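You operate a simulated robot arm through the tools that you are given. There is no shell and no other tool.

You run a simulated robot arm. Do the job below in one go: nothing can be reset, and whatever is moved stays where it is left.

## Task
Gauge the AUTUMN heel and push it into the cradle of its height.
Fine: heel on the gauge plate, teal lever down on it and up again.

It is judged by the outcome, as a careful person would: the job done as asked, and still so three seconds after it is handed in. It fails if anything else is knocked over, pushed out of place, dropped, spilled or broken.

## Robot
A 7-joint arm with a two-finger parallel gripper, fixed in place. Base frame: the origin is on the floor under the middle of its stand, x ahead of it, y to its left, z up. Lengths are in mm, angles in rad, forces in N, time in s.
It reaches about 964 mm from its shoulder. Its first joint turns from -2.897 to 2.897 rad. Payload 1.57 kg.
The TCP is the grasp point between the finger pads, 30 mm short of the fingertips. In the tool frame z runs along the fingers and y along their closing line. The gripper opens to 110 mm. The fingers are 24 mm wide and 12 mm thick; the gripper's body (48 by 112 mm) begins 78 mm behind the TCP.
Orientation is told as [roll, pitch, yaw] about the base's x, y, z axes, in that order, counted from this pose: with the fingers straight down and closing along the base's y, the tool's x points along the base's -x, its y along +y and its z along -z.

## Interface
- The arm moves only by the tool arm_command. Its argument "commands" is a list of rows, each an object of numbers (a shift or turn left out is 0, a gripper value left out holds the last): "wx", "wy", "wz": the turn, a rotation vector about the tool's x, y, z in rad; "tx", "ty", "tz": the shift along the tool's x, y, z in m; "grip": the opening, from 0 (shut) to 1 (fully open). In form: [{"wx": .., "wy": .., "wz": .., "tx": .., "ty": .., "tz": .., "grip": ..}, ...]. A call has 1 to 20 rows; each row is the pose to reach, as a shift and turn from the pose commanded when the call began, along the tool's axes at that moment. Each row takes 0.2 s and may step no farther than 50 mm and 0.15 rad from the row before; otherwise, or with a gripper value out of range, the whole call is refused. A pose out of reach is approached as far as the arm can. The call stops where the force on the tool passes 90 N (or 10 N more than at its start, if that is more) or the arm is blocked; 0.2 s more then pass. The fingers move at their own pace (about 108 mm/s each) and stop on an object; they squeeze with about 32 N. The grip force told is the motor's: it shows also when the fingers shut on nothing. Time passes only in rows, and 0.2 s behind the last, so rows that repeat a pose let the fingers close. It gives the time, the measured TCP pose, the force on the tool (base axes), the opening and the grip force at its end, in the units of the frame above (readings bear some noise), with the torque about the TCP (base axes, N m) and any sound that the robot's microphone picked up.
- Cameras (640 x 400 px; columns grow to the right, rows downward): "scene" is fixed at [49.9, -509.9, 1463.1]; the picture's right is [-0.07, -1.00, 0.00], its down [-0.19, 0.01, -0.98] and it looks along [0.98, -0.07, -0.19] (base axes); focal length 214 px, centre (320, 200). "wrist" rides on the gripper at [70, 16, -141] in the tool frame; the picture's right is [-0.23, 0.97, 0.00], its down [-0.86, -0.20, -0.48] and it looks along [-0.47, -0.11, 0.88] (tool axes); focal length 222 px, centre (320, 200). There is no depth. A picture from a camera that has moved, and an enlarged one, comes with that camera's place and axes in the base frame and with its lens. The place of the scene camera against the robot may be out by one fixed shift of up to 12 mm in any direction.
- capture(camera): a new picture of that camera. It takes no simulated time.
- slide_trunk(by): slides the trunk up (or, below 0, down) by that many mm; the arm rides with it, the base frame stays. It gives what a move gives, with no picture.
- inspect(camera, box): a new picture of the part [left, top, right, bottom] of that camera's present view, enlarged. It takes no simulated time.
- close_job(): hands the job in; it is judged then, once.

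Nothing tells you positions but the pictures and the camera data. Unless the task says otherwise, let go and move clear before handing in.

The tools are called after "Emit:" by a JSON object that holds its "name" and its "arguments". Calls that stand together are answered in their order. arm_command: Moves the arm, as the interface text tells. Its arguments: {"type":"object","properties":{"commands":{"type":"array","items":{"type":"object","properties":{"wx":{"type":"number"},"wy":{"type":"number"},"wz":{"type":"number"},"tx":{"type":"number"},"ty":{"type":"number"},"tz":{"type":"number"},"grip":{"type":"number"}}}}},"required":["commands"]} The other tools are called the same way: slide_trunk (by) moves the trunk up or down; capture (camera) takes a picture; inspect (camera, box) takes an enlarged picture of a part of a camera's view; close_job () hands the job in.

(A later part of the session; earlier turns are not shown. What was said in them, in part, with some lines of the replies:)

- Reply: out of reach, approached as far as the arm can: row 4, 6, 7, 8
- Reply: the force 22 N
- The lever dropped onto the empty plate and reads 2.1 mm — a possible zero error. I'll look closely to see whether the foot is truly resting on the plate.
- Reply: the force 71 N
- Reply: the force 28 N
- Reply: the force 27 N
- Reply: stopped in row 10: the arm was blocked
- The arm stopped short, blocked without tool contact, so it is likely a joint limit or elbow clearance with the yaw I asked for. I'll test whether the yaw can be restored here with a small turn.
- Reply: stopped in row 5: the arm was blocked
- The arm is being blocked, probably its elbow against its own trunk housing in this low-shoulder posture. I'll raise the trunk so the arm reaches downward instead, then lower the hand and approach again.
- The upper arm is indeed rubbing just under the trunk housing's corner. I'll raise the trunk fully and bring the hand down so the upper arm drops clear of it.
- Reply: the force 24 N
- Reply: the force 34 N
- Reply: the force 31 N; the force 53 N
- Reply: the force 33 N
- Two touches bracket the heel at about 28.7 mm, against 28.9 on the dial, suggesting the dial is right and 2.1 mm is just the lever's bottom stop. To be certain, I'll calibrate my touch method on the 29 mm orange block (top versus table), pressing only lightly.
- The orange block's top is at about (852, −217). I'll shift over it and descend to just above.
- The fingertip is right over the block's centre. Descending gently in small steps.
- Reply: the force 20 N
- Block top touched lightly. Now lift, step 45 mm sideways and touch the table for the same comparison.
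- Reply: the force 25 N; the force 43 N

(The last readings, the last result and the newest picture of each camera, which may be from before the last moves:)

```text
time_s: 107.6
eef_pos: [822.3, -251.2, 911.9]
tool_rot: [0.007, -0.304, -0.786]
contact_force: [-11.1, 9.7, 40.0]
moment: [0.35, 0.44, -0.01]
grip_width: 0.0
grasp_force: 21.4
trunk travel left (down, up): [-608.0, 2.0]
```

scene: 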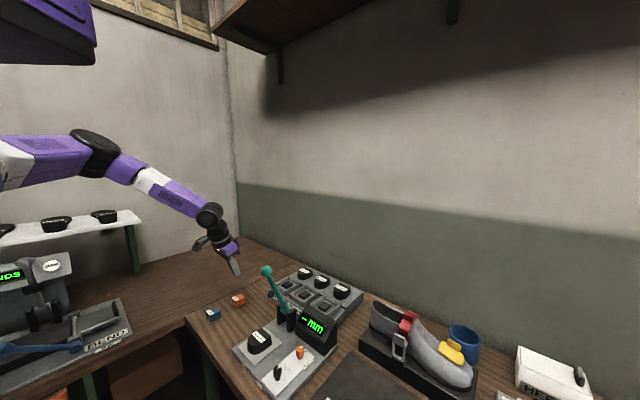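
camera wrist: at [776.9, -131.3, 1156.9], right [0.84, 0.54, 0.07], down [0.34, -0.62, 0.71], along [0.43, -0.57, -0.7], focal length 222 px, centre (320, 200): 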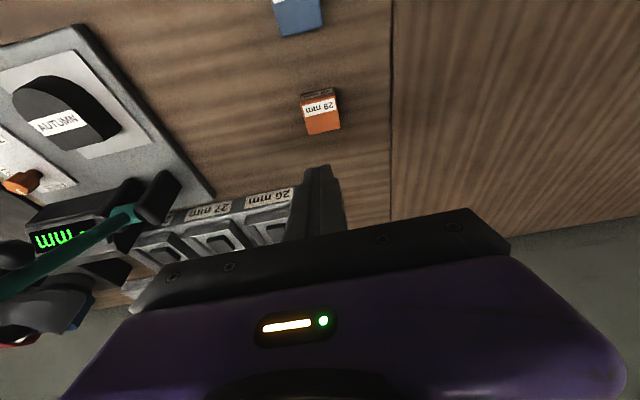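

My touch method reads the 29 mm block as ~28.7, the same as the heel, so the AUTUMN heel is 29 mm and the dial's 28.9 mm was right (2.1 mm is just the lever's bottom stop). Next I'll rise and inspect the 29 mm cradle closely.

Emit:
{"name": "arm_command", "arguments": {"commands": [{"tx": -0.0126, "tz": -0.0406}, {"tx": -0.0251, "tz": -0.0812}, {"tx": -0.0377, "tz": -0.1218}, {"tx": -0.0502, "tz": -0.1624}, {"tx": -0.069, "ty": -0.0392, "tz": -0.1566}, {"tx": -0.0879, "ty": -0.0783, "tz": -0.1507}, {"tx": -0.1067, "ty": -0.1175, "tz": -0.1449}, {"tx": -0.1255, "ty": -0.1566, "tz": -0.1391}, {"tx": -0.1443, "ty": -0.1957, "tz": -0.1333}, {"tx": -0.1632, "ty": -0.2349, "tz": -0.1274}, {"tx": -0.182, "ty": -0.274, "tz": -0.1216}, {"tx": -0.182, "ty": -0.274, "tz": -0.1216}]}}

Emit:
{"name": "capture", "arguments": {"camera": "wrist"}}

Emit:
{"name": "inspect", "arguments": {"camera": "wrist", "box": [220, 40, 440, 200]}}

Emit:
{"name": "capture", "arguments": {"camera": "scene"}}

```text
time_s: 110.2
eef_pos: [726.0, -541.3, 1078.7]
tool_rot: [0.005, -0.301, -0.787]
contact_force: [-1.0, 0.1, -0.2]
moment: [0.01, -0.06, -0.02]
grip_width: 0.1
grasp_force: 21.1
trunk travel left (down, up): [-608.0, 2.0]
```

```text
taken
camera wrist: at [660.2, -453.9, 1193.1], right [0.84, 0.54, 0.07], down [0.33, -0.62, 0.71], along [0.43, -0.57, -0.7], focal length 222 px, centre (320, 200)
```

wrist: 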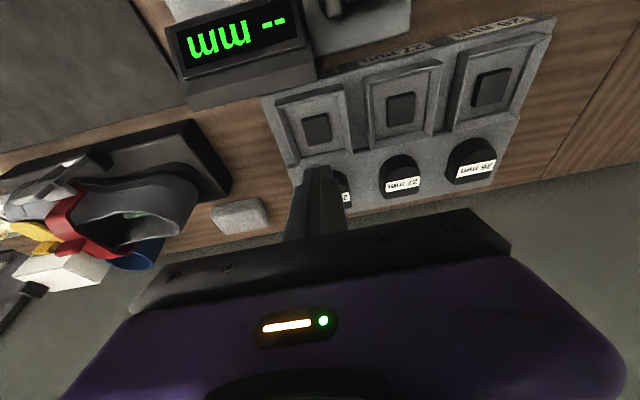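

```text
2.50 times, centred on (330, 120) of wrist
camera zoom: at [660.2, -453.9, 1193.1], right [0.84, 0.54, 0.07], down [0.33, -0.62, 0.71], along [0.43, -0.57, -0.7], focal length 555 px, centre (295, 400)
```

zoom: 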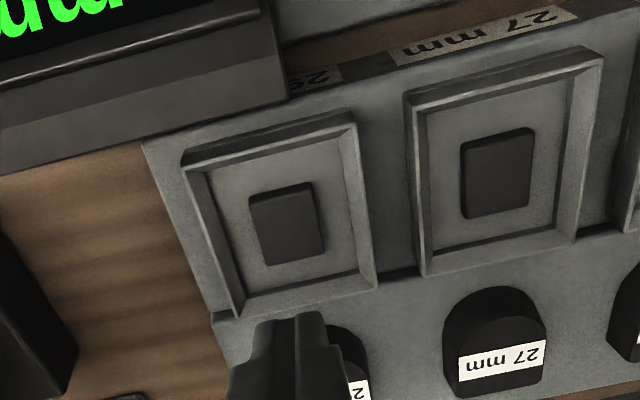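

```text
taken
```

scene: 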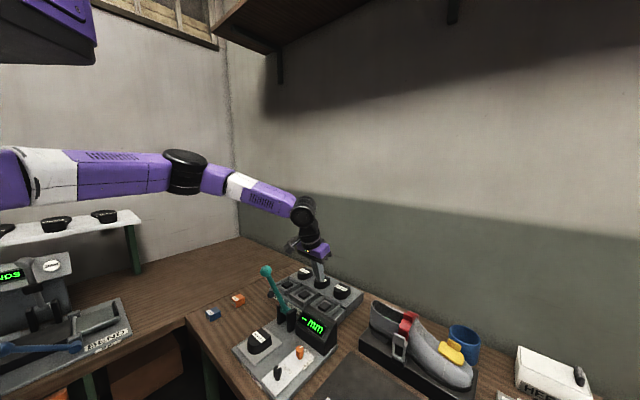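

The 29 mm cradle is a walled pocket with chamfered lips and a raised dark pad. I'll shift sideways 90 mm for a second view to fix its position and height by parallax.

Emit:
{"name": "arm_command", "arguments": {"commands": [{"ty": 0.045}, {"ty": 0.09}, {"ty": 0.09}]}}

Emit:
{"name": "inspect", "arguments": {"camera": "wrist", "box": [120, 40, 340, 200]}}

Emit:
{"name": "inspect", "arguments": {"camera": "wrist", "box": [180, 70, 300, 170]}}

```text
time_s: 111.0
eef_pos: [791.2, -479.3, 1078.1]
tool_rot: [0.006, -0.301, -0.785]
contact_force: [0.2, 1.0, 0.7]
moment: [-0.02, 0.0, 0.01]
grip_width: 0.0
grasp_force: 21.4
trunk travel left (down, up): [-608.0, 2.0]
```

```text
2.50 times, centred on (230, 120) of wrist
camera zoom: at [723.7, -390.3, 1192.8], right [0.84, 0.54, 0.07], down [0.33, -0.62, 0.71], along [0.43, -0.57, -0.7], focal length 555 px, centre (545, 400)
```

zoom: 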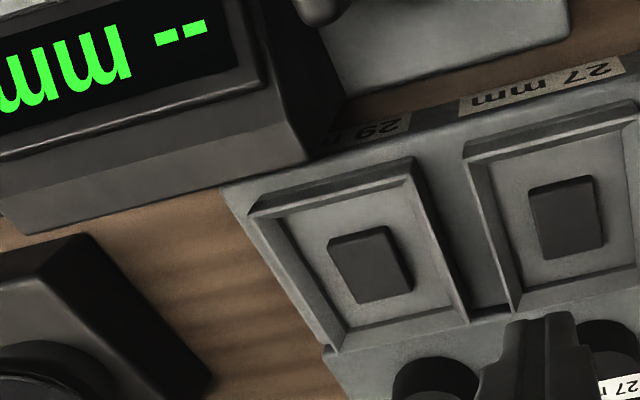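

```text
4.00 times, centred on (240, 120) of wrist
camera zoom: at [723.7, -390.3, 1192.8], right [0.84, 0.54, 0.07], down [0.33, -0.62, 0.71], along [0.43, -0.57, -0.7], focal length 888 px, centre (640, 520)
```

zoom: 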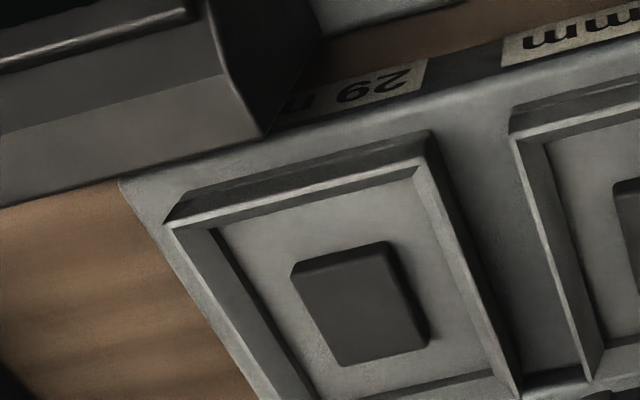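

Parallax puts the 29 mm cradle's pad at about (746, −562, 933), pocket roughly 66 mm square with the heel needing ±4 mm placement. I'll go back over the lever at height to regrip the heel on the gauge.

Emit:
{"name": "arm_command", "arguments": {"commands": [{"tx": -0.0115, "tz": -0.037}, {"tx": -0.0229, "tz": -0.0741}, {"tx": -0.0344, "tz": -0.1111}, {"tx": -0.0458, "tz": -0.1481}, {"tx": -0.0071, "ty": -0.0041, "tz": -0.1601}, {"tx": 0.0316, "ty": -0.0082, "tz": -0.172}, {"tx": 0.0703, "ty": -0.0123, "tz": -0.184}, {"tx": 0.1089, "ty": -0.0163, "tz": -0.196}, {"tx": 0.1476, "ty": -0.0204, "tz": -0.2079}, {"tx": 0.1863, "ty": -0.0245, "tz": -0.2199, "grip": 0.66}, {"tx": 0.1995, "ty": -0.0245, "tz": -0.1773, "grip": 0.66}, {"tx": 0.2127, "ty": -0.0245, "tz": -0.1347}, {"tx": 0.2259, "ty": -0.0245, "tz": -0.0921}, {"tx": 0.239, "ty": -0.0245, "tz": -0.0495}, {"tx": 0.2522, "ty": -0.0245, "tz": -0.0069}, {"tx": 0.2522, "ty": -0.0245, "tz": -0.0069}]}}

Emit:
{"name": "capture", "arguments": {"camera": "wrist"}}

Emit:
{"name": "inspect", "arguments": {"camera": "scene", "box": [200, 240, 360, 390]}}

```text
time_s: 114.4
eef_pos: [602.1, -325.0, 1009.4]
tool_rot: [0.008, -0.3, -0.786]
contact_force: [-0.1, 0.7, 0.3]
moment: [0.01, 0.03, 0.01]
grip_width: 72.7
grasp_force: 0.0
trunk travel left (down, up): [-608.0, 2.0]
```

```text
taken
camera wrist: at [535.7, -236.0, 1123.2], right [0.84, 0.54, 0.07], down [0.33, -0.62, 0.71], along [0.43, -0.57, -0.7], focal length 222 px, centre (320, 200)
```

wrist: 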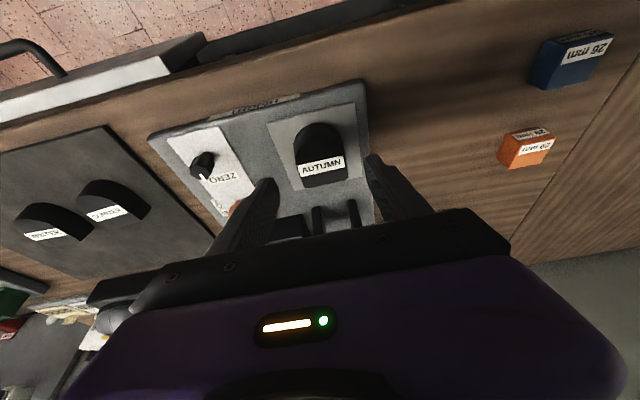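

```text
2.67 times, centred on (280, 315) of scene
camera zoom: at [49.9, -509.9, 1463.1], right [-0.07, -1.0, 0.0], down [-0.19, 0.01, -0.98], along [0.98, -0.07, -0.19], focal length 572 px, centre (427, -107)
```

zoom: 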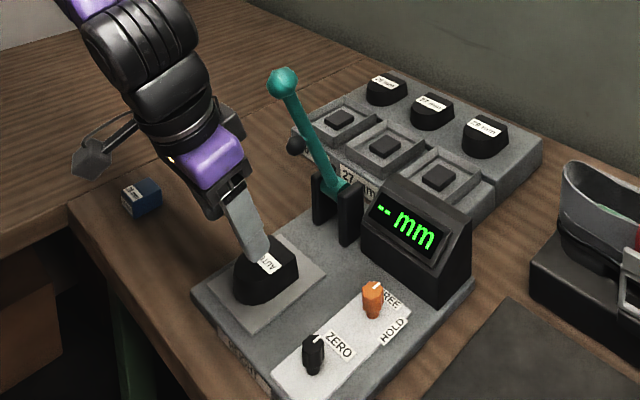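

The heel is still centred on the plate at (626.5, −350). I'll move in over it and lower the open fingers, gripping a bit higher up this time.

Emit:
{"name": "arm_command", "arguments": {"commands": [{"tx": -0.0148, "tz": 0.0046}, {"tx": -0.0296, "tz": 0.0092}, {"tx": -0.0207, "tz": 0.0379}, {"tx": -0.0133, "tz": 0.0617}, {"tx": -0.0103, "tz": 0.0717}, {"tx": -0.0103, "tz": 0.0717}]}}

Emit:
{"name": "capture", "arguments": {"camera": "wrist"}}

Emit:
{"name": "inspect", "arguments": {"camera": "scene", "box": [220, 300, 320, 380]}}

```text
time_s: 115.8
eef_pos: [623.8, -345.4, 943.4]
tool_rot: [0.005, -0.301, -0.785]
contact_force: [-0.5, -0.2, 0.1]
moment: [0.01, -0.04, -0.01]
grip_width: 72.7
grasp_force: 0.0
trunk travel left (down, up): [-608.0, 2.0]
```

```text
taken
camera wrist: at [557.0, -256.5, 1058.4], right [0.84, 0.54, 0.07], down [0.33, -0.62, 0.71], along [0.43, -0.57, -0.7], focal length 222 px, centre (320, 200)
```

wrist: 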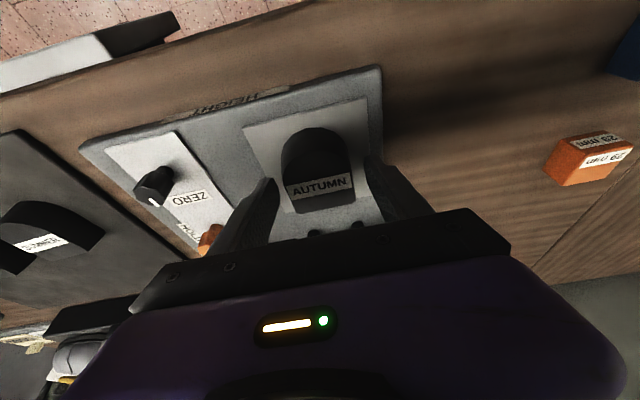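

```text
5.00 times, centred on (270, 340) of scene
camera zoom: at [49.9, -509.9, 1463.1], right [-0.07, -1.0, 0.0], down [-0.19, 0.01, -0.98], along [0.98, -0.07, -0.19], focal length 1072 px, centre (570, -500)
```

zoom: 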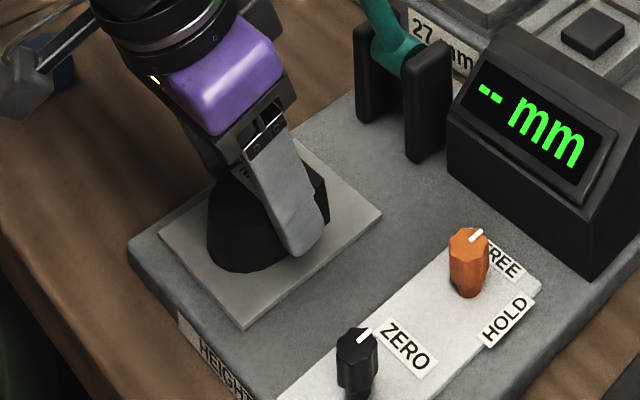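

Fingers straddle the heel; gripping it.

Emit:
{"name": "arm_command", "arguments": {"commands": [{"grip": 0.3}, {"grip": 0.3}, {"grip": 0.3}, {"grip": 0.3}]}}

Emit:
{"name": "arm_command", "arguments": {"commands": [{"tx": -0.0015, "tz": -0.0048}, {"tx": -0.0059, "tz": -0.0191}, {"tx": -0.0118, "tz": -0.0382}, {"tx": 0.0028, "tz": -0.0622}, {"tx": 0.0175, "tz": -0.0858}, {"tx": 0.0175, "tz": -0.0858}]}}

Emit:
{"name": "capture", "arguments": {"camera": "wrist"}}

Emit:
{"name": "inspect", "arguments": {"camera": "scene", "box": [200, 240, 360, 390]}}

```text
time_s: 116.8
eef_pos: [623.2, -345.5, 944.0]
tool_rot: [0.007, -0.3, -0.785]
contact_force: [-0.7, -0.3, -0.2]
moment: [-0.04, 0.02, -0.02]
grip_width: 54.1
grasp_force: 31.4
trunk travel left (down, up): [-608.0, 2.0]
```

```text
time_s: 118.2
eef_pos: [593.4, -316.5, 1021.0]
tool_rot: [0.007, -0.298, -0.786]
contact_force: [-0.2, 0.5, -1.0]
moment: [-0.01, -0.02, -0.02]
grip_width: 54.4
grasp_force: 31.7
trunk travel left (down, up): [-608.0, 2.0]
```

```text
taken
camera wrist: at [526.6, -227.7, 1136.5], right [0.84, 0.54, 0.07], down [0.33, -0.62, 0.71], along [0.43, -0.57, -0.7], focal length 222 px, centre (320, 200)
```

wrist: 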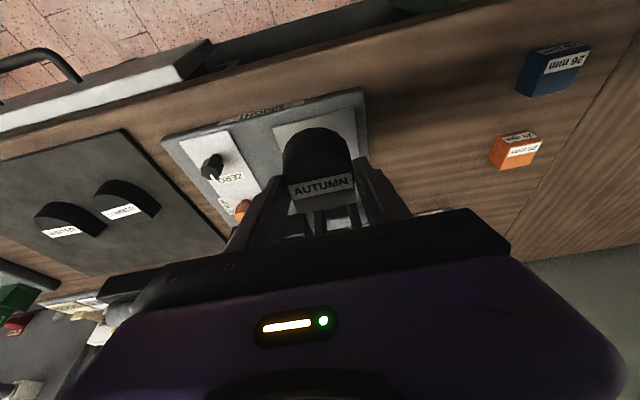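

```text
2.67 times, centred on (280, 315) of scene
camera zoom: at [49.9, -509.9, 1463.1], right [-0.07, -1.0, 0.0], down [-0.19, 0.01, -0.98], along [0.98, -0.07, -0.19], focal length 572 px, centre (427, -107)
```

zoom: 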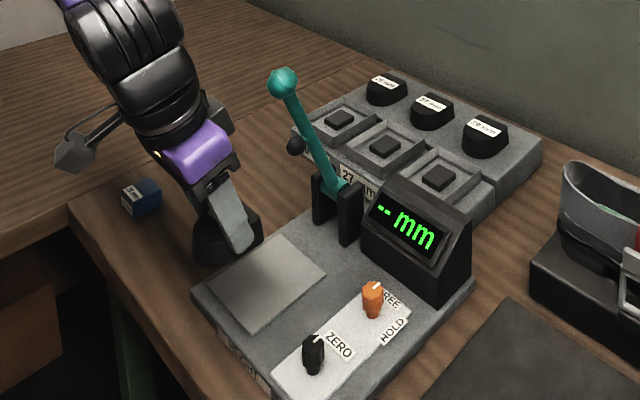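

The heel is lifted off the plate, lever untouched. I'll raise it above the lever's height and carry it over to the 29 mm cradle.

Emit:
{"name": "arm_command", "arguments": {"commands": [{"tx": -0.0115, "tz": -0.0373}, {"tx": -0.023, "tz": -0.0745}, {"tx": -0.0346, "tz": -0.1118}, {"tx": -0.0461, "tz": -0.149}, {"tx": -0.0576, "tz": -0.1863}, {"tx": -0.0959, "ty": -0.0094, "tz": -0.1745}, {"tx": -0.1342, "ty": -0.0188, "tz": -0.1626}, {"tx": -0.1724, "ty": -0.0282, "tz": -0.1508}, {"tx": -0.2107, "ty": -0.0375, "tz": -0.1389}, {"tx": -0.249, "ty": -0.0469, "tz": -0.1271}, {"tx": -0.2873, "ty": -0.0563, "tz": -0.1152}, {"tx": -0.3256, "ty": -0.0657, "tz": -0.1034}, {"tx": -0.3256, "ty": -0.0657, "tz": -0.1034}]}}

Emit:
{"name": "capture", "arguments": {"camera": "wrist"}}

Emit:
{"name": "capture", "arguments": {"camera": "scene"}}

```text
time_s: 121.0
eef_pos: [745.8, -562.9, 1216.6]
tool_rot: [0.008, -0.3, -0.785]
contact_force: [0.1, -0.5, -1.0]
moment: [0.02, 0.02, 0.0]
grip_width: 53.9
grasp_force: 32.1
trunk travel left (down, up): [-608.0, 2.0]
```

```text
taken
camera wrist: at [680.3, -474.3, 1330.1], right [0.84, 0.54, 0.07], down [0.33, -0.62, 0.71], along [0.43, -0.57, -0.7], focal length 222 px, centre (320, 200)
```

wrist: 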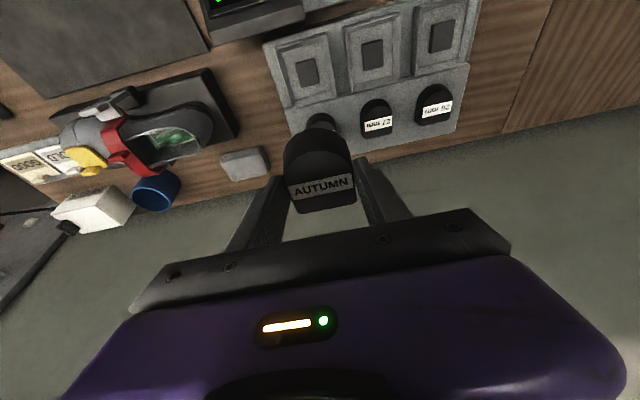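

```text
taken
```

scene: 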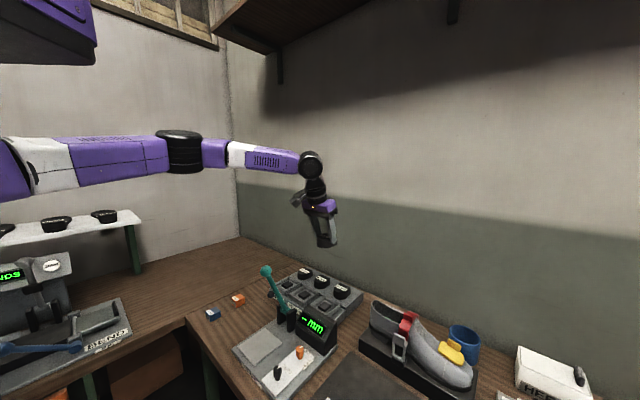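

I'm above the 29 mm cradle with the heel. A zoom to refine alignment before descending.

Emit:
{"name": "inspect", "arguments": {"camera": "wrist", "box": [260, 20, 400, 120]}}

```text
4.00 times, centred on (330, 70) of wrist
camera zoom: at [680.3, -474.3, 1330.1], right [0.84, 0.54, 0.07], down [0.33, -0.62, 0.71], along [0.43, -0.57, -0.7], focal length 888 px, centre (280, 720)
```

zoom: 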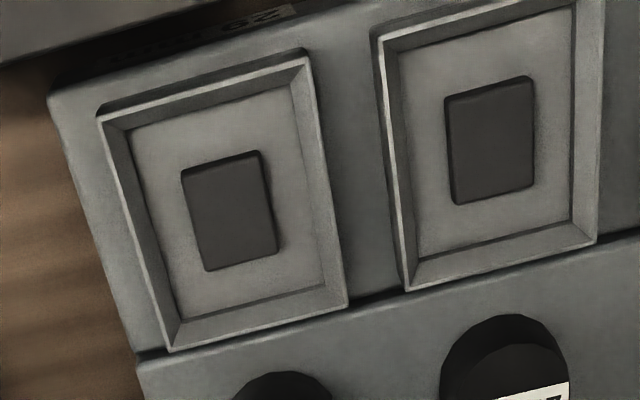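

Alignment looks good: pocket centre ≈(746.5, −563.5), heel centred within about a millimetre or two. I'll descend to just above the cradle.

Emit:
{"name": "arm_command", "arguments": {"commands": [{"tx": 0.0106, "tz": 0.0344}, {"tx": 0.0213, "tz": 0.0688}, {"tx": 0.0319, "tz": 0.1032}, {"tx": 0.0425, "tz": 0.1375}, {"tx": 0.0532, "tz": 0.1719}, {"tx": 0.0638, "tz": 0.2063}, {"tx": 0.0638, "tz": 0.2063}]}}

Emit:
{"name": "capture", "arguments": {"camera": "wrist"}}

Emit:
{"name": "inspect", "arguments": {"camera": "scene", "box": [260, 240, 380, 330]}}

```text
time_s: 122.6
eef_pos: [743.0, -560.2, 1000.3]
tool_rot: [0.008, -0.3, -0.784]
contact_force: [0.1, -0.3, -1.2]
moment: [-0.02, -0.02, 0.02]
grip_width: 54.2
grasp_force: 31.7
trunk travel left (down, up): [-608.0, 2.0]
```

```text
taken
camera wrist: at [677.0, -471.5, 1115.7], right [0.84, 0.54, 0.07], down [0.33, -0.62, 0.71], along [0.43, -0.57, -0.7], focal length 222 px, centre (320, 200)
```

wrist: 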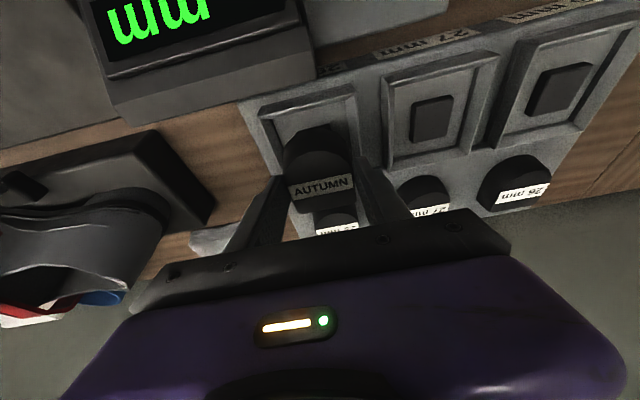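

```text
4.44 times, centred on (320, 285) of scene
camera zoom: at [49.9, -509.9, 1463.1], right [-0.07, -1.0, 0.0], down [-0.19, 0.01, -0.98], along [0.98, -0.07, -0.19], focal length 953 px, centre (320, -178)
```

zoom: 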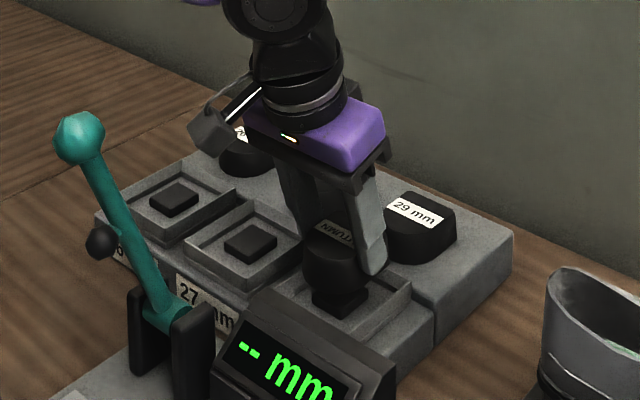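

The heel is just above the cradle, about 3 mm short toward the back. I'll correct that and lower slowly, watching the force.

Emit:
{"name": "arm_command", "arguments": {"commands": [{"tx": -0.0029, "tz": 0.0009}, {"tx": -0.0009, "tz": 0.0073}, {"tx": 0.0012, "tz": 0.0143}, {"tx": 0.0012, "tz": 0.0143}]}}

Emit:
{"name": "inspect", "arguments": {"camera": "scene", "box": [280, 250, 370, 320]}}

Emit:
{"name": "inspect", "arguments": {"camera": "wrist", "box": [220, 70, 420, 230]}}

```text
time_s: 123.6
eef_pos: [746.0, -562.5, 988.1]
tool_rot: [0.006, -0.301, -0.786]
contact_force: [0.1, 0.3, -1.3]
moment: [-0.02, 0.01, -0.04]
grip_width: 54.3
grasp_force: 31.9
trunk travel left (down, up): [-608.0, 2.0]
```

```text
5.71 times, centred on (325, 285) of scene
camera zoom: at [49.9, -509.9, 1463.1], right [-0.07, -1.0, 0.0], down [-0.19, 0.01, -0.98], along [0.98, -0.07, -0.19], focal length 1226 px, centre (291, -286)
```

zoom: 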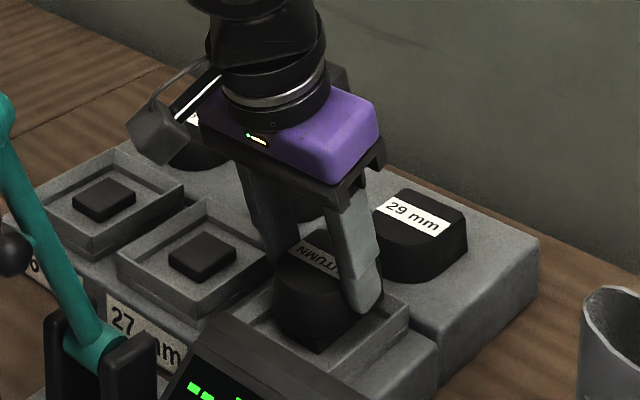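

```text
2.50 times, centred on (320, 150) of wrist
camera zoom: at [680.2, -474.0, 1101.9], right [0.84, 0.54, 0.07], down [0.33, -0.62, 0.71], along [0.43, -0.57, -0.7], focal length 555 px, centre (320, 325)
```

zoom: 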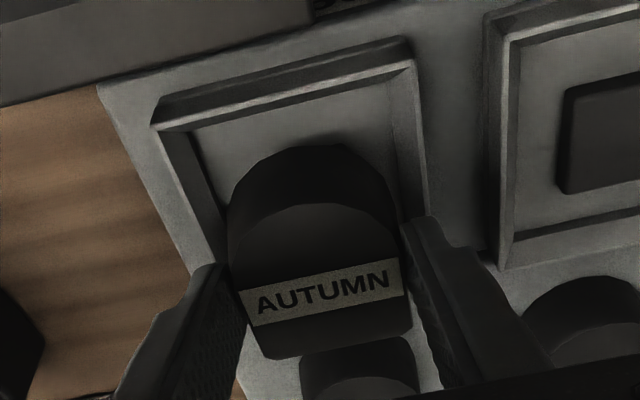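

The heel sits nicely inside the frame outline. Lowering on in small steps.

Emit:
{"name": "arm_command", "arguments": {"commands": [{"tx": 0.0006, "ty": -0.0005, "tz": 0.0019}, {"tx": 0.0012, "ty": -0.0005, "tz": 0.0038}, {"tx": 0.0018, "ty": -0.0005, "tz": 0.0057}, {"tx": 0.0018, "ty": -0.0005, "tz": 0.0057}]}}

Emit:
{"name": "arm_command", "arguments": {"commands": [{"tx": 0.0006, "tz": 0.0019}, {"tx": 0.0006, "tz": 0.0019}]}}

Emit:
{"name": "arm_command", "arguments": {"commands": [{"tx": 0.0006, "tz": 0.0019}, {"tx": 0.0006, "tz": 0.0019}]}}

Emit:
{"name": "arm_command", "arguments": {"commands": [{"tx": 0.0006, "tz": 0.0019}, {"tx": 0.0006, "tz": 0.0019}]}}

```text
time_s: 124.6
eef_pos: [747.4, -563.3, 980.7]
tool_rot: [0.006, -0.3, -0.787]
contact_force: [-0.4, 0.0, -1.4]
moment: [-0.03, 0.01, 0.02]
grip_width: 54.0
grasp_force: 31.9
trunk travel left (down, up): [-608.0, 2.0]
```

```text
time_s: 125.2
eef_pos: [746.3, -563.3, 977.7]
tool_rot: [0.006, -0.299, -0.786]
contact_force: [0.1, 0.3, 0.0]
moment: [-0.01, 0.0, -0.01]
grip_width: 54.4
grasp_force: 32.0
trunk travel left (down, up): [-608.0, 2.0]
```

```text
time_s: 125.8
eef_pos: [745.8, -563.8, 976.8]
tool_rot: [0.007, -0.301, -0.785]
contact_force: [0.6, 0.2, -2.1]
moment: [0.01, 0.02, 0.03]
grip_width: 54.2
grasp_force: 31.8
trunk travel left (down, up): [-608.0, 2.0]
```

```text
time_s: 126.4
eef_pos: [747.4, -563.5, 974.9]
tool_rot: [0.007, -0.3, -0.786]
contact_force: [-0.4, -0.1, -0.7]
moment: [0.0, -0.01, 0.01]
grip_width: 54.3
grasp_force: 32.2
trunk travel left (down, up): [-608.0, 2.0]
```

Emit:
{"name": "arm_command", "arguments": {"commands": [{"tx": 0.0006, "tz": 0.0019}, {"tx": 0.0006, "tz": 0.0019}]}}

Emit:
{"name": "arm_command", "arguments": {"commands": [{"tx": 0.0006, "tz": 0.0019}, {"tx": 0.0006, "tz": 0.0019}]}}

Emit:
{"name": "inspect", "arguments": {"camera": "scene", "box": [290, 260, 365, 320]}}

```text
time_s: 127.0
eef_pos: [746.8, -564.0, 971.9]
tool_rot: [0.007, -0.302, -0.785]
contact_force: [-0.1, -0.1, -0.3]
moment: [-0.03, 0.01, -0.02]
grip_width: 54.5
grasp_force: 31.8
trunk travel left (down, up): [-608.0, 2.0]
```

```text
time_s: 127.6
eef_pos: [746.5, -564.1, 971.8]
tool_rot: [0.007, -0.302, -0.786]
contact_force: [-2.2, 4.2, 11.4]
moment: [-0.14, 0.44, -0.17]
grip_width: 54.1
grasp_force: 32.2
trunk travel left (down, up): [-608.0, 2.0]
```

```text
6.67 times, centred on (328, 290) of scene
camera zoom: at [49.9, -509.9, 1463.1], right [-0.07, -1.0, 0.0], down [-0.19, 0.01, -0.98], along [0.98, -0.07, -0.19], focal length 1430 px, centre (270, -400)
```

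zoom: 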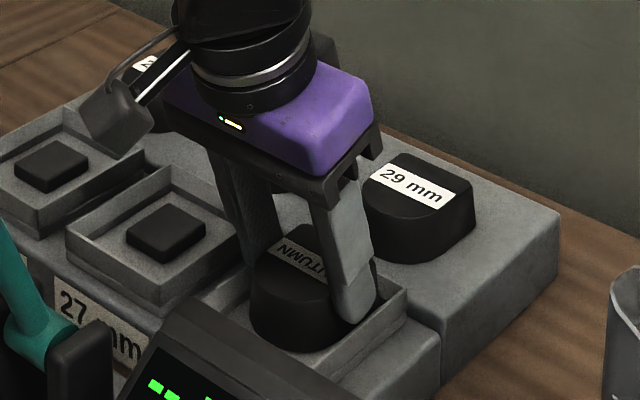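

Contact at 11 N with the heel inside the frame. I'll ease up a touch and release it there.

Emit:
{"name": "arm_command", "arguments": {"commands": [{"tx": -0.0004, "tz": -0.0014}, {"tx": -0.0004, "tz": -0.0014, "grip": 0.6}, {"tx": -0.0004, "tz": -0.0014, "grip": 0.6}, {"tx": -0.0004, "tz": -0.0014, "grip": 0.6}]}}

Emit:
{"name": "inspect", "arguments": {"camera": "scene", "box": [290, 260, 365, 320]}}

Emit:
{"name": "inspect", "arguments": {"camera": "wrist", "box": [220, 70, 420, 230]}}

```text
time_s: 128.6
eef_pos: [746.8, -563.6, 971.6]
tool_rot: [0.005, -0.301, -0.785]
contact_force: [3.8, 2.7, 4.8]
moment: [-0.04, 0.02, 0.02]
grip_width: 61.2
grasp_force: 0.1
trunk travel left (down, up): [-608.0, 2.0]
```

```text
6.67 times, centred on (328, 290) of scene
camera zoom: at [49.9, -509.9, 1463.1], right [-0.07, -1.0, 0.0], down [-0.19, 0.01, -0.98], along [0.98, -0.07, -0.19], focal length 1430 px, centre (270, -400)
```

zoom: 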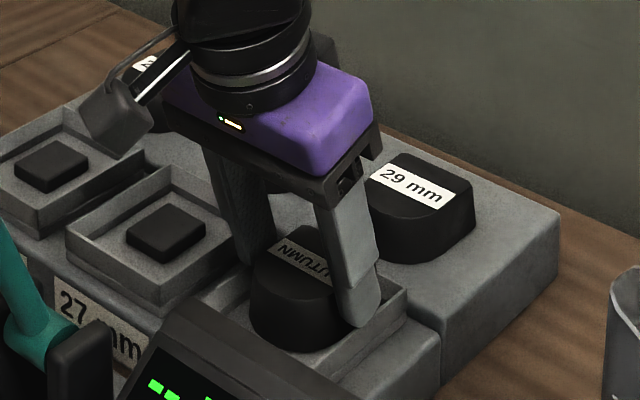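

```text
2.50 times, centred on (320, 150) of wrist
camera zoom: at [680.4, -474.7, 1086.8], right [0.84, 0.54, 0.07], down [0.33, -0.62, 0.71], along [0.43, -0.57, -0.7], focal length 555 px, centre (320, 325)
```

zoom: 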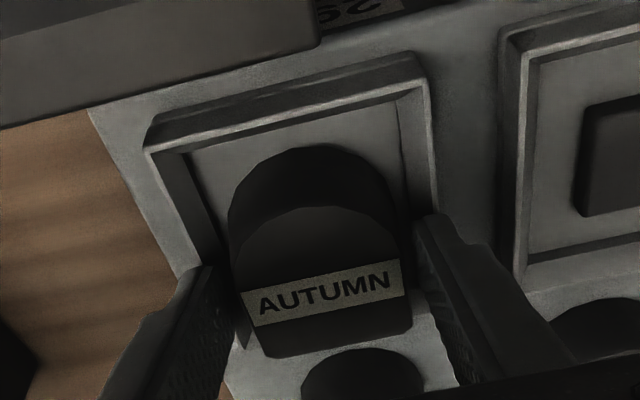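

The heel is released in the pocket; a fingertip is lightly against a wall, so I'll rise straight up before opening further.

Emit:
{"name": "arm_command", "arguments": {"commands": [{"tx": -0.0015, "tz": -0.0048, "grip": 0.56}, {"tx": -0.0044, "tz": -0.0143, "grip": 0.56}, {"tx": -0.0089, "tz": -0.0287, "grip": 0.56}, {"tx": -0.0177, "tz": -0.0573, "grip": 0.56}, {"tx": -0.0177, "tz": -0.0573, "grip": 0.56}]}}

Emit:
{"name": "inspect", "arguments": {"camera": "scene", "box": [280, 250, 370, 320]}}

Emit:
{"name": "inspect", "arguments": {"camera": "wrist", "box": [220, 50, 420, 210]}}

```text
time_s: 129.8
eef_pos: [744.6, -563.4, 1031.6]
tool_rot: [0.007, -0.3, -0.786]
contact_force: [-0.3, 0.7, 0.2]
moment: [0.02, -0.01, 0.0]
grip_width: 61.4
grasp_force: 0.1
trunk travel left (down, up): [-608.0, 2.0]
```

```text
5.71 times, centred on (325, 285) of scene
camera zoom: at [49.9, -509.9, 1463.1], right [-0.07, -1.0, 0.0], down [-0.19, 0.01, -0.98], along [0.98, -0.07, -0.19], focal length 1226 px, centre (291, -286)
```

zoom: 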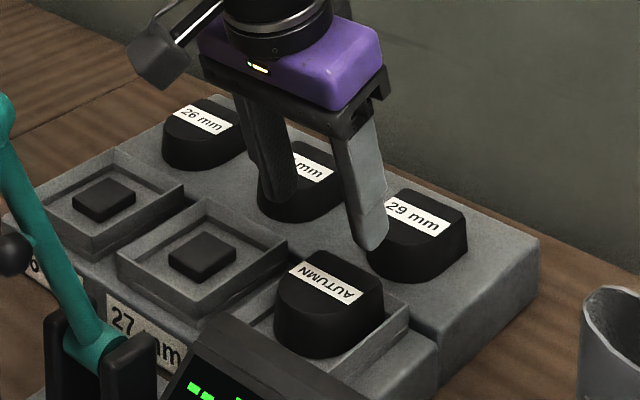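

```text
2.50 times, centred on (320, 130) of wrist
camera zoom: at [679.8, -475.4, 1147.0], right [0.84, 0.54, 0.07], down [0.33, -0.62, 0.71], along [0.43, -0.57, -0.7], focal length 555 px, centre (320, 375)
```

zoom: 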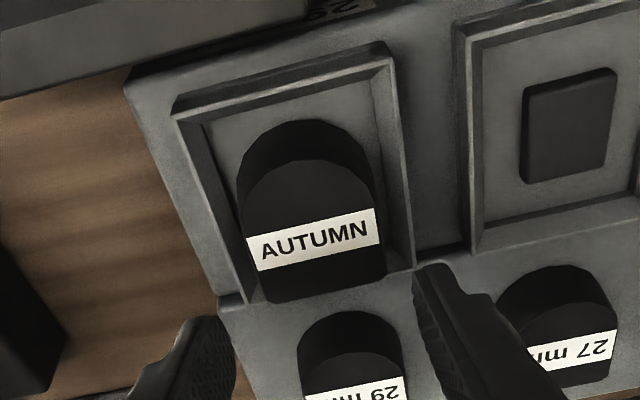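

The heel is standing in the 29 mm cradle. Now I'll close the fingers, centre them over its top and push it down into the cradle.

Emit:
{"name": "arm_command", "arguments": {"commands": [{"tx": -0.0038, "ty": 0.0015, "tz": 0.0012, "grip": 0.0}, {"tx": -0.0038, "ty": 0.0015, "tz": 0.0012, "grip": 0.0}, {"tx": -0.0038, "ty": 0.0015, "tz": 0.0012, "grip": 0.0}, {"tx": 0.0018, "ty": 0.0015, "tz": 0.0194}, {"tx": 0.0065, "ty": 0.0015, "tz": 0.0346}, {"tx": 0.0065, "ty": 0.0015, "tz": 0.0346}]}}

Emit:
{"name": "inspect", "arguments": {"camera": "scene", "box": [280, 250, 370, 320]}}

Emit:
{"name": "inspect", "arguments": {"camera": "wrist", "box": [220, 70, 420, 230]}}

```text
time_s: 131.2
eef_pos: [749.7, -565.7, 997.2]
tool_rot: [0.007, -0.299, -0.786]
contact_force: [-0.1, 0.4, -1.0]
moment: [0.0, 0.01, 0.02]
grip_width: 0.1
grasp_force: 21.6
trunk travel left (down, up): [-608.0, 2.0]
```

```text
5.71 times, centred on (325, 285) of scene
camera zoom: at [49.9, -509.9, 1463.1], right [-0.07, -1.0, 0.0], down [-0.19, 0.01, -0.98], along [0.98, -0.07, -0.19], focal length 1226 px, centre (291, -286)
```

zoom: 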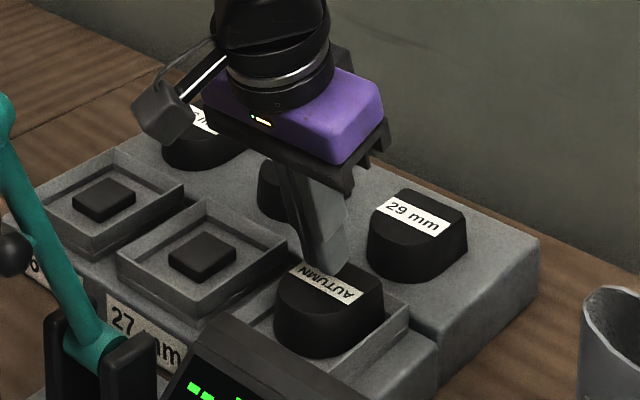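

```text
2.50 times, centred on (320, 150) of wrist
camera zoom: at [684.2, -477.0, 1111.6], right [0.84, 0.54, 0.07], down [0.33, -0.62, 0.71], along [0.43, -0.57, -0.7], focal length 555 px, centre (320, 325)
```

zoom: 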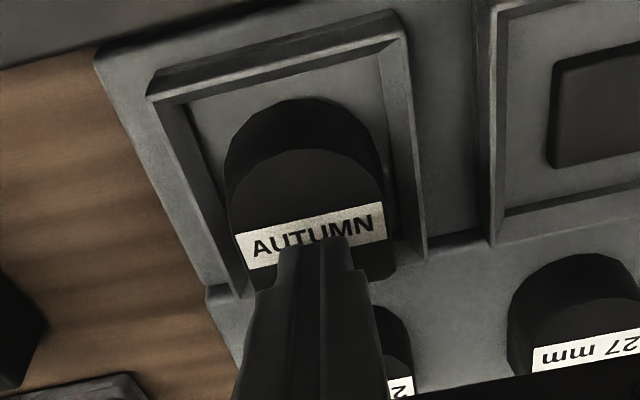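

Fingertips are right over the heel's middle. Pushing down step by step.

Emit:
{"name": "arm_command", "arguments": {"commands": [{"tx": 0.0009, "tz": 0.0029}, {"tx": 0.0018, "tz": 0.0057}, {"tx": 0.0018, "tz": 0.0057}]}}

Emit:
{"name": "arm_command", "arguments": {"commands": [{"tx": 0.0006, "tz": 0.0019}, {"tx": 0.0006, "tz": 0.0019}]}}

Emit:
{"name": "arm_command", "arguments": {"commands": [{"tx": 0.0006, "tz": 0.0019}, {"tx": 0.0006, "tz": 0.0019}]}}

```text
time_s: 132.0
eef_pos: [751.2, -565.5, 990.0]
tool_rot: [0.006, -0.3, -0.784]
contact_force: [-0.1, -0.2, 0.2]
moment: [0.0, 0.05, -0.04]
grip_width: 0.0
grasp_force: 21.8
trunk travel left (down, up): [-608.0, 2.0]
```

```text
time_s: 132.6
eef_pos: [748.7, -568.1, 989.7]
tool_rot: [0.007, -0.3, -0.785]
contact_force: [-0.2, -0.1, 0.1]
moment: [-0.01, -0.01, 0.01]
grip_width: 0.0
grasp_force: 21.5
trunk travel left (down, up): [-608.0, 2.0]
```

```text
time_s: 133.2
eef_pos: [751.4, -565.1, 989.5]
tool_rot: [0.008, -0.301, -0.785]
contact_force: [0.1, 1.3, 11.2]
moment: [0.04, 0.06, 0.02]
grip_width: 0.0
grasp_force: 21.6
trunk travel left (down, up): [-608.0, 2.0]
```

Contact with the heel's top. Pressing on.

Emit:
{"name": "arm_command", "arguments": {"commands": [{"tx": 0.0006, "tz": 0.0019}, {"tx": 0.0006, "tz": 0.0019}]}}

Emit:
{"name": "arm_command", "arguments": {"commands": [{"tx": 0.0006, "tz": 0.0019}, {"tx": 0.0006, "tz": 0.0019}]}}

Emit:
{"name": "inspect", "arguments": {"camera": "scene", "box": [280, 250, 370, 320]}}

```text
time_s: 133.8
eef_pos: [749.9, -566.1, 988.6]
tool_rot: [0.007, -0.304, -0.786]
contact_force: [-1.3, 3.1, 30.8]
moment: [0.13, 0.13, -0.02]
grip_width: 0.0
grasp_force: 21.1
trunk travel left (down, up): [-608.0, 2.0]
```

```text
time_s: 134.4
eef_pos: [751.6, -564.8, 987.4]
tool_rot: [0.007, -0.309, -0.785]
contact_force: [-7.8, 8.1, 53.0]
moment: [0.35, 0.36, 0.01]
grip_width: 0.0
grasp_force: 21.1
trunk travel left (down, up): [-608.0, 2.0]
```

```text
5.71 times, centred on (325, 285) of scene
camera zoom: at [49.9, -509.9, 1463.1], right [-0.07, -1.0, 0.0], down [-0.19, 0.01, -0.98], along [0.98, -0.07, -0.19], focal length 1226 px, centre (291, -286)
```

zoom: 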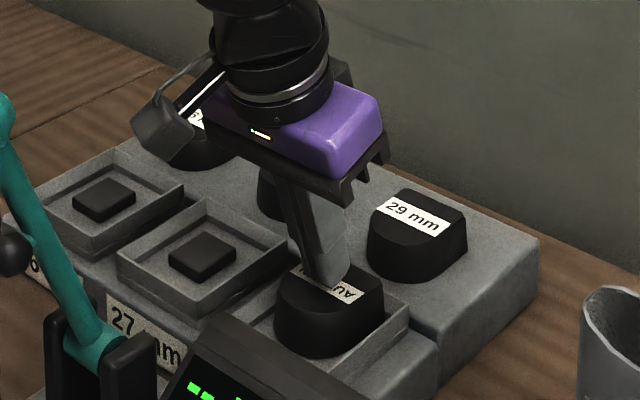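

53 N so far with little movement. I'll press harder, watching for a click.

Emit:
{"name": "arm_command", "arguments": {"commands": [{"tx": 0.0006, "tz": 0.0019}, {"tx": 0.0006, "tz": 0.0019}]}}

Emit:
{"name": "arm_command", "arguments": {"commands": [{"tx": 0.0003, "tz": 0.00096}, {"tx": 0.0003, "tz": 0.00096}]}}

Emit:
{"name": "inspect", "arguments": {"camera": "scene", "box": [280, 250, 370, 320]}}

```text
time_s: 135.0
eef_pos: [751.1, -565.1, 989.4]
tool_rot: [0.005, -0.31, -0.782]
contact_force: [-15.5, 18.8, 69.5]
moment: [0.73, 0.63, 0.0]
grip_width: 0.0
grasp_force: 21.3
trunk travel left (down, up): [-608.0, 2.0]
```

```text
time_s: 135.6
eef_pos: [750.7, -566.9, 988.9]
tool_rot: [0.006, -0.31, -0.783]
contact_force: [-21.3, 24.2, 75.8]
moment: [0.85, 0.82, -0.02]
grip_width: 0.0
grasp_force: 21.0
trunk travel left (down, up): [-608.0, 2.0]
```

```text
5.71 times, centred on (325, 285) of scene
camera zoom: at [49.9, -509.9, 1463.1], right [-0.07, -1.0, 0.0], down [-0.19, 0.01, -0.98], along [0.98, -0.07, -0.19], focal length 1226 px, centre (291, -286)
```

zoom: 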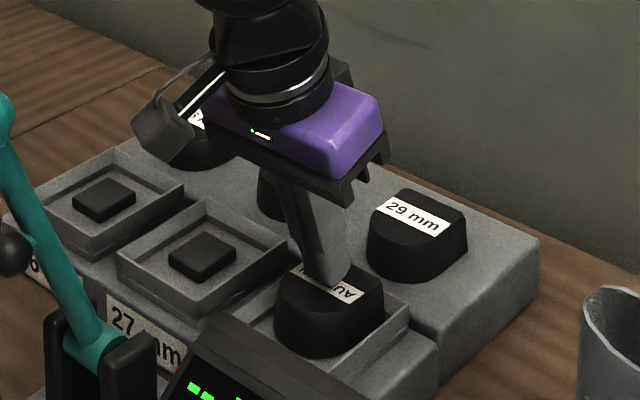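

The heel is solidly bottomed (76 N, no further travel). I'll back off and take close views to check how it is seated.

Emit:
{"name": "arm_command", "arguments": {"commands": [{"tx": -0.0029, "tz": -0.0096}, {"tx": -0.0089, "tz": -0.0287}, {"tx": -0.0177, "tz": -0.0573}, {"tx": -0.0266, "tz": -0.086}, {"tx": -0.0266, "tz": -0.086}]}}

Emit:
{"name": "inspect", "arguments": {"camera": "wrist", "box": [230, 40, 390, 160]}}

Emit:
{"name": "inspect", "arguments": {"camera": "scene", "box": [260, 250, 370, 330]}}

```text
time_s: 136.8
eef_pos: [749.2, -564.8, 1070.3]
tool_rot: [0.007, -0.299, -0.784]
contact_force: [0.6, 0.3, -0.3]
moment: [0.0, 0.0, 0.02]
grip_width: 0.0
grasp_force: 21.6
trunk travel left (down, up): [-608.0, 2.0]
```

```text
3.33 times, centred on (310, 100) of wrist
camera zoom: at [683.6, -475.8, 1185.3], right [0.84, 0.54, 0.07], down [0.33, -0.62, 0.71], along [0.43, -0.57, -0.7], focal length 740 px, centre (353, 533)
```

zoom: 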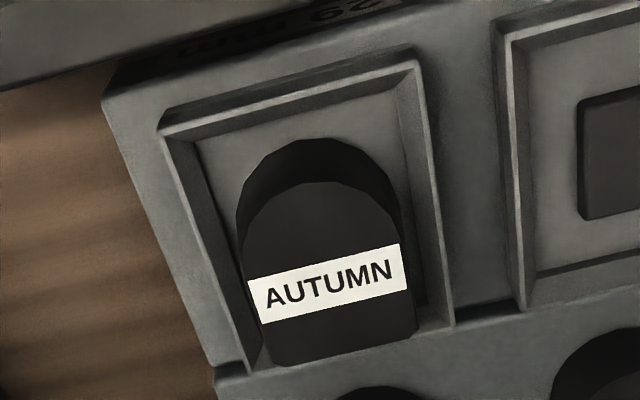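

```text
5.00 times, centred on (315, 290) of scene
camera zoom: at [49.9, -509.9, 1463.1], right [-0.07, -1.0, 0.0], down [-0.19, 0.01, -0.98], along [0.98, -0.07, -0.19], focal length 1072 px, centre (345, -250)
```

zoom: 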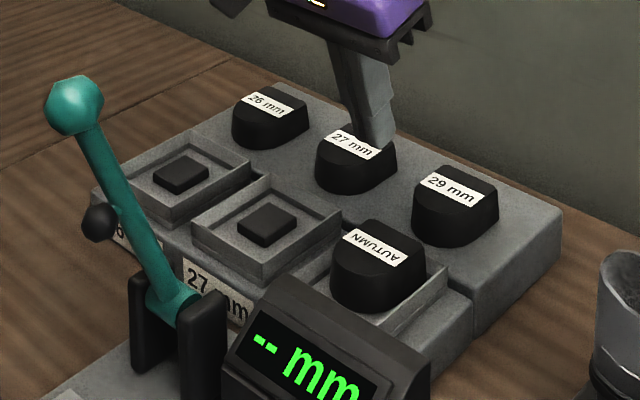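

I'll take a second, sideways-shifted view to measure the heel's seating height by parallax against the walls and neighbouring pad.

Emit:
{"name": "arm_command", "arguments": {"commands": [{"ty": 0.045}, {"ty": 0.09}, {"ty": 0.09}]}}

Emit:
{"name": "inspect", "arguments": {"camera": "wrist", "box": [140, 50, 300, 170]}}

Emit:
{"name": "inspect", "arguments": {"camera": "wrist", "box": [230, 20, 390, 140]}}

```text
time_s: 137.6
eef_pos: [816.5, -502.0, 1073.0]
tool_rot: [0.007, -0.3, -0.786]
contact_force: [0.5, 0.1, -0.1]
moment: [0.01, -0.01, 0.0]
grip_width: 0.0
grasp_force: 21.5
trunk travel left (down, up): [-608.0, 2.0]
```

```text
3.33 times, centred on (220, 110) of wrist
camera zoom: at [750.1, -412.2, 1187.1], right [0.84, 0.54, 0.07], down [0.33, -0.62, 0.71], along [0.43, -0.57, -0.7], focal length 740 px, centre (653, 500)
```

zoom: 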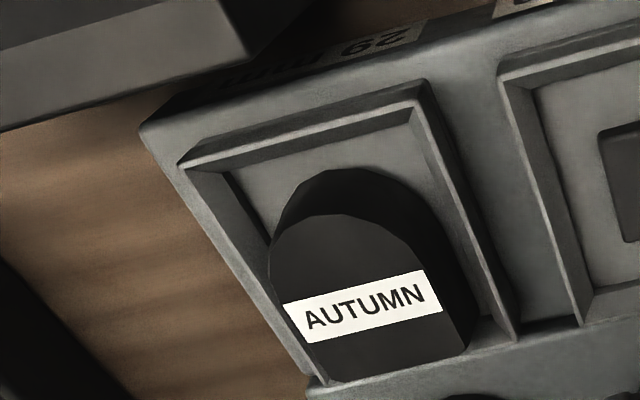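

```text
3.33 times, centred on (310, 80) of wrist
camera zoom: at [750.1, -412.2, 1187.1], right [0.84, 0.54, 0.07], down [0.33, -0.62, 0.71], along [0.43, -0.57, -0.7], focal length 740 px, centre (353, 600)
```

zoom: 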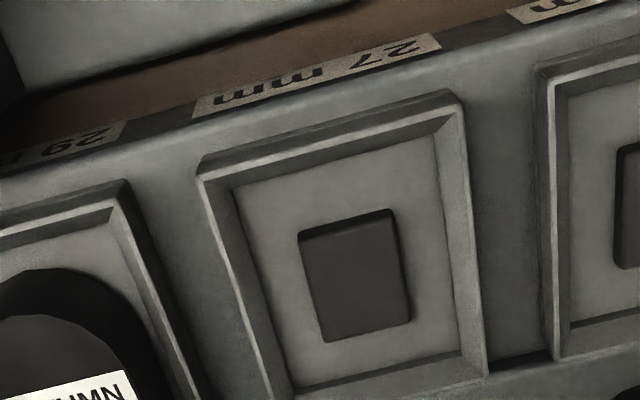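

The heel sits level with its top at about 956 mm. I want to know if the pad beneath it has been pushed relative to its neighbours, so I'll measure the 27 mm pad precisely from here and from a second spot.

Emit:
{"name": "inspect", "arguments": {"camera": "wrist", "box": [280, 50, 360, 110]}}

Emit:
{"name": "arm_command", "arguments": {"commands": [{"ty": -0.045}, {"ty": -0.09}, {"ty": -0.13}, {"ty": -0.13}]}}

Emit:
{"name": "capture", "arguments": {"camera": "wrist"}}

Emit:
{"name": "inspect", "arguments": {"camera": "wrist", "box": [380, 20, 480, 95]}}

Emit:
{"name": "inspect", "arguments": {"camera": "wrist", "box": [280, 50, 400, 150]}}

```text
6.67 times, centred on (320, 80) of wrist
camera zoom: at [750.1, -412.2, 1187.1], right [0.84, 0.54, 0.07], down [0.33, -0.62, 0.71], along [0.43, -0.57, -0.7], focal length 1481 px, centre (320, 1000)
```

zoom: 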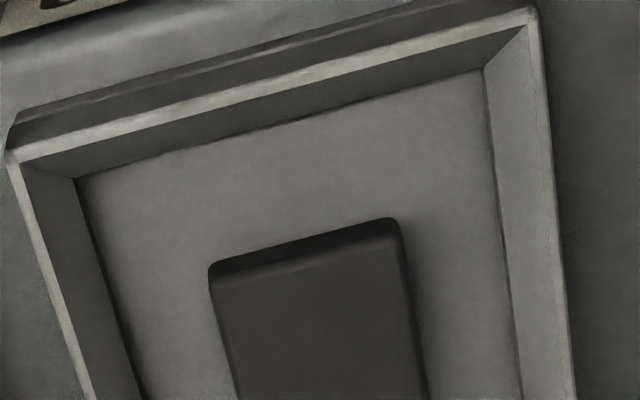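

```text
time_s: 138.6
eef_pos: [724.0, -593.4, 1069.2]
tool_rot: [0.008, -0.3, -0.785]
contact_force: [0.5, 0.4, -1.4]
moment: [0.0, -0.04, 0.0]
grip_width: 0.0
grasp_force: 21.7
trunk travel left (down, up): [-608.0, 2.0]
```

```text
taken
camera wrist: at [657.1, -504.5, 1183.7], right [0.84, 0.54, 0.07], down [0.33, -0.62, 0.71], along [0.43, -0.57, -0.7], focal length 222 px, centre (320, 200)
```

wrist: 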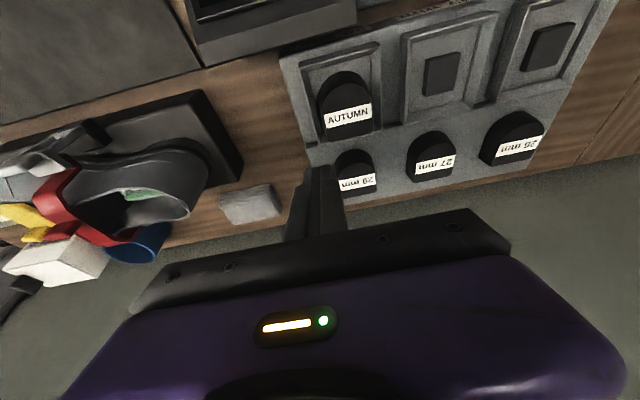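

```text
5.33 times, centred on (430, 58) of wrist
camera zoom: at [657.1, -504.5, 1183.7], right [0.84, 0.54, 0.07], down [0.33, -0.62, 0.71], along [0.43, -0.57, -0.7], focal length 1185 px, centre (-267, 960)
```

zoom: 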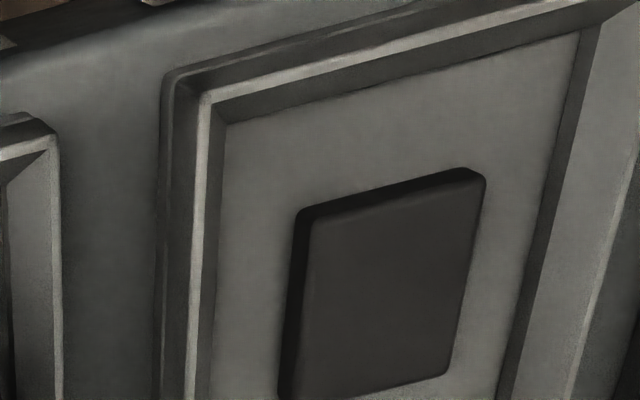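

```text
4.00 times, centred on (340, 100) of wrist
camera zoom: at [657.1, -504.5, 1183.7], right [0.84, 0.54, 0.07], down [0.33, -0.62, 0.71], along [0.43, -0.57, -0.7], focal length 888 px, centre (240, 600)
```

zoom: 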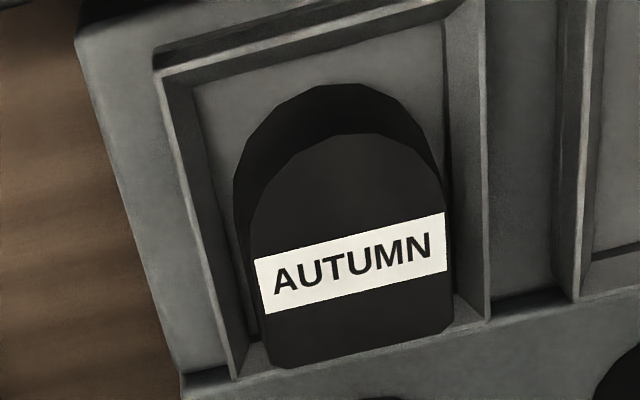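

Measured by parallax, the cradle floor is at ≈927.5 mm, which matches the heel's underside, so it is fully down on the cradle floor and centred within about 2 mm. I'll retract upward, clear of everything, and check the whole scene.

Emit:
{"name": "arm_command", "arguments": {"commands": [{"tx": -0.0111, "tz": -0.0358}, {"tx": -0.0222, "tz": -0.0717}, {"tx": -0.0332, "tz": -0.1075}, {"tx": -0.0443, "tz": -0.1433}, {"tx": -0.0554, "tz": -0.1791, "grip": 0.5}, {"tx": -0.0554, "tz": -0.1791, "grip": 0.5}]}}

Emit:
{"name": "capture", "arguments": {"camera": "scene"}}

Emit:
{"name": "inspect", "arguments": {"camera": "scene", "box": [190, 250, 370, 390]}}

Emit:
{"name": "capture", "arguments": {"camera": "wrist"}}

```text
time_s: 140.0
eef_pos: [720.3, -595.0, 1258.1]
tool_rot: [0.006, -0.3, -0.784]
contact_force: [-1.1, 0.3, 0.8]
moment: [0.0, -0.02, -0.02]
grip_width: 55.2
grasp_force: 0.1
trunk travel left (down, up): [-608.0, 2.0]
```

```text
taken
```

scene: 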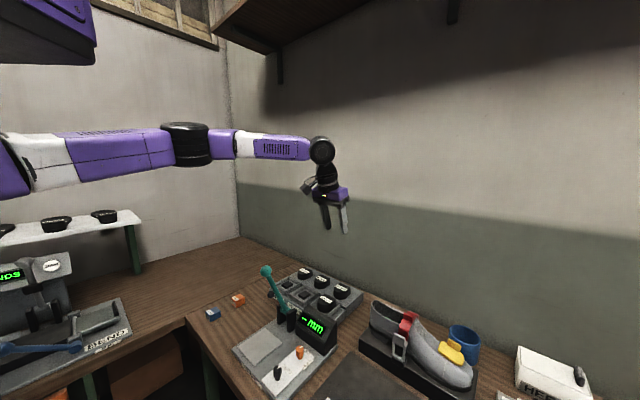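

```text
2.86 times, centred on (280, 320) of scene
camera zoom: at [49.9, -509.9, 1463.1], right [-0.07, -1.0, 0.0], down [-0.19, 0.01, -0.98], along [0.98, -0.07, -0.19], focal length 613 px, centre (434, -143)
```

zoom: 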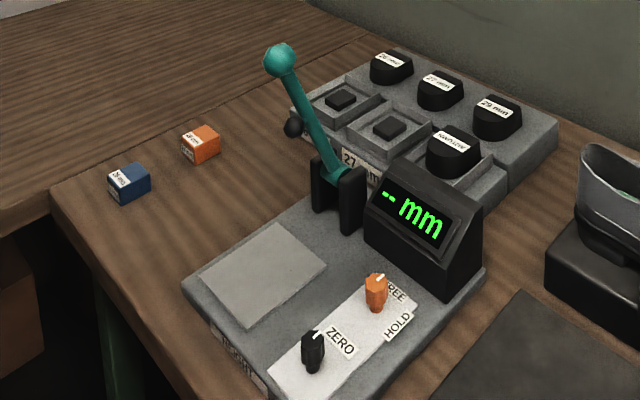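

```text
taken
camera wrist: at [655.5, -506.4, 1372.0], right [0.84, 0.54, 0.07], down [0.33, -0.62, 0.71], along [0.43, -0.57, -0.7], focal length 222 px, centre (320, 200)
```

wrist: 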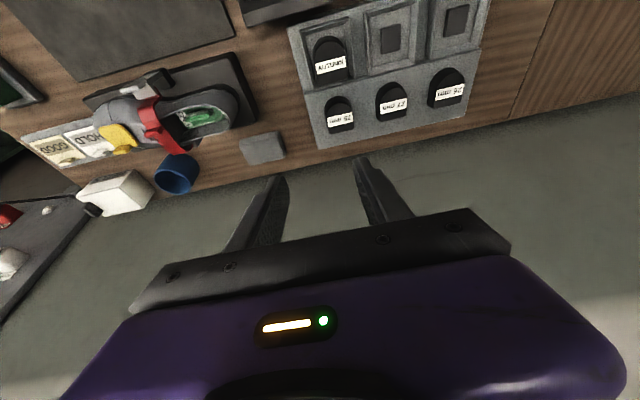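

The AUTUMN heel sits in the 29 mm cradle, the lever is back up, and the blocks, knobs and other heels are where they started. The gripper is empty and clear, so I'm handing the job in.

Emit:
{"name": "close_job", "arguments": {}}

```text
The job is handed in.
```

The AUTUMN heel gauged at 28.9 mm, so I pushed it into the 29 mm cradle. The job is handed in, but no verdict has come back yet.

- **Gauging:** with the heel on the plate, I brought the teal lever down on it, read 28.9 mm, and raised the lever to where it started.
- **Zero check:** on the bare plate the lever came to rest at 2.1 mm, which could have meant the dial reads 2 mm high and the heel is really 27 mm. To settle it I touched the heel's top and the bare plate with the fingertips. That gave about 28.7 mm, and the same method on the 29 mm check block gave 28.5–28.8 mm. I take 2.1 mm to be the lever's bottom stop rather than a zero error.
- **Cradle:** I pressed the heel down with about 76 N. It moved no further, and as best I can measure it sits on the cradle floor, centred to about 2 mm. I heard no click.
- **Everything else:** in the last pictures the 26 and 29 mm check blocks, the ZERO and FREE/HOLD knobs and the lever were where they started. I took WINTER and SUMMER to be untouched, but the last pictures don't show them. The gripper was empty and clear.
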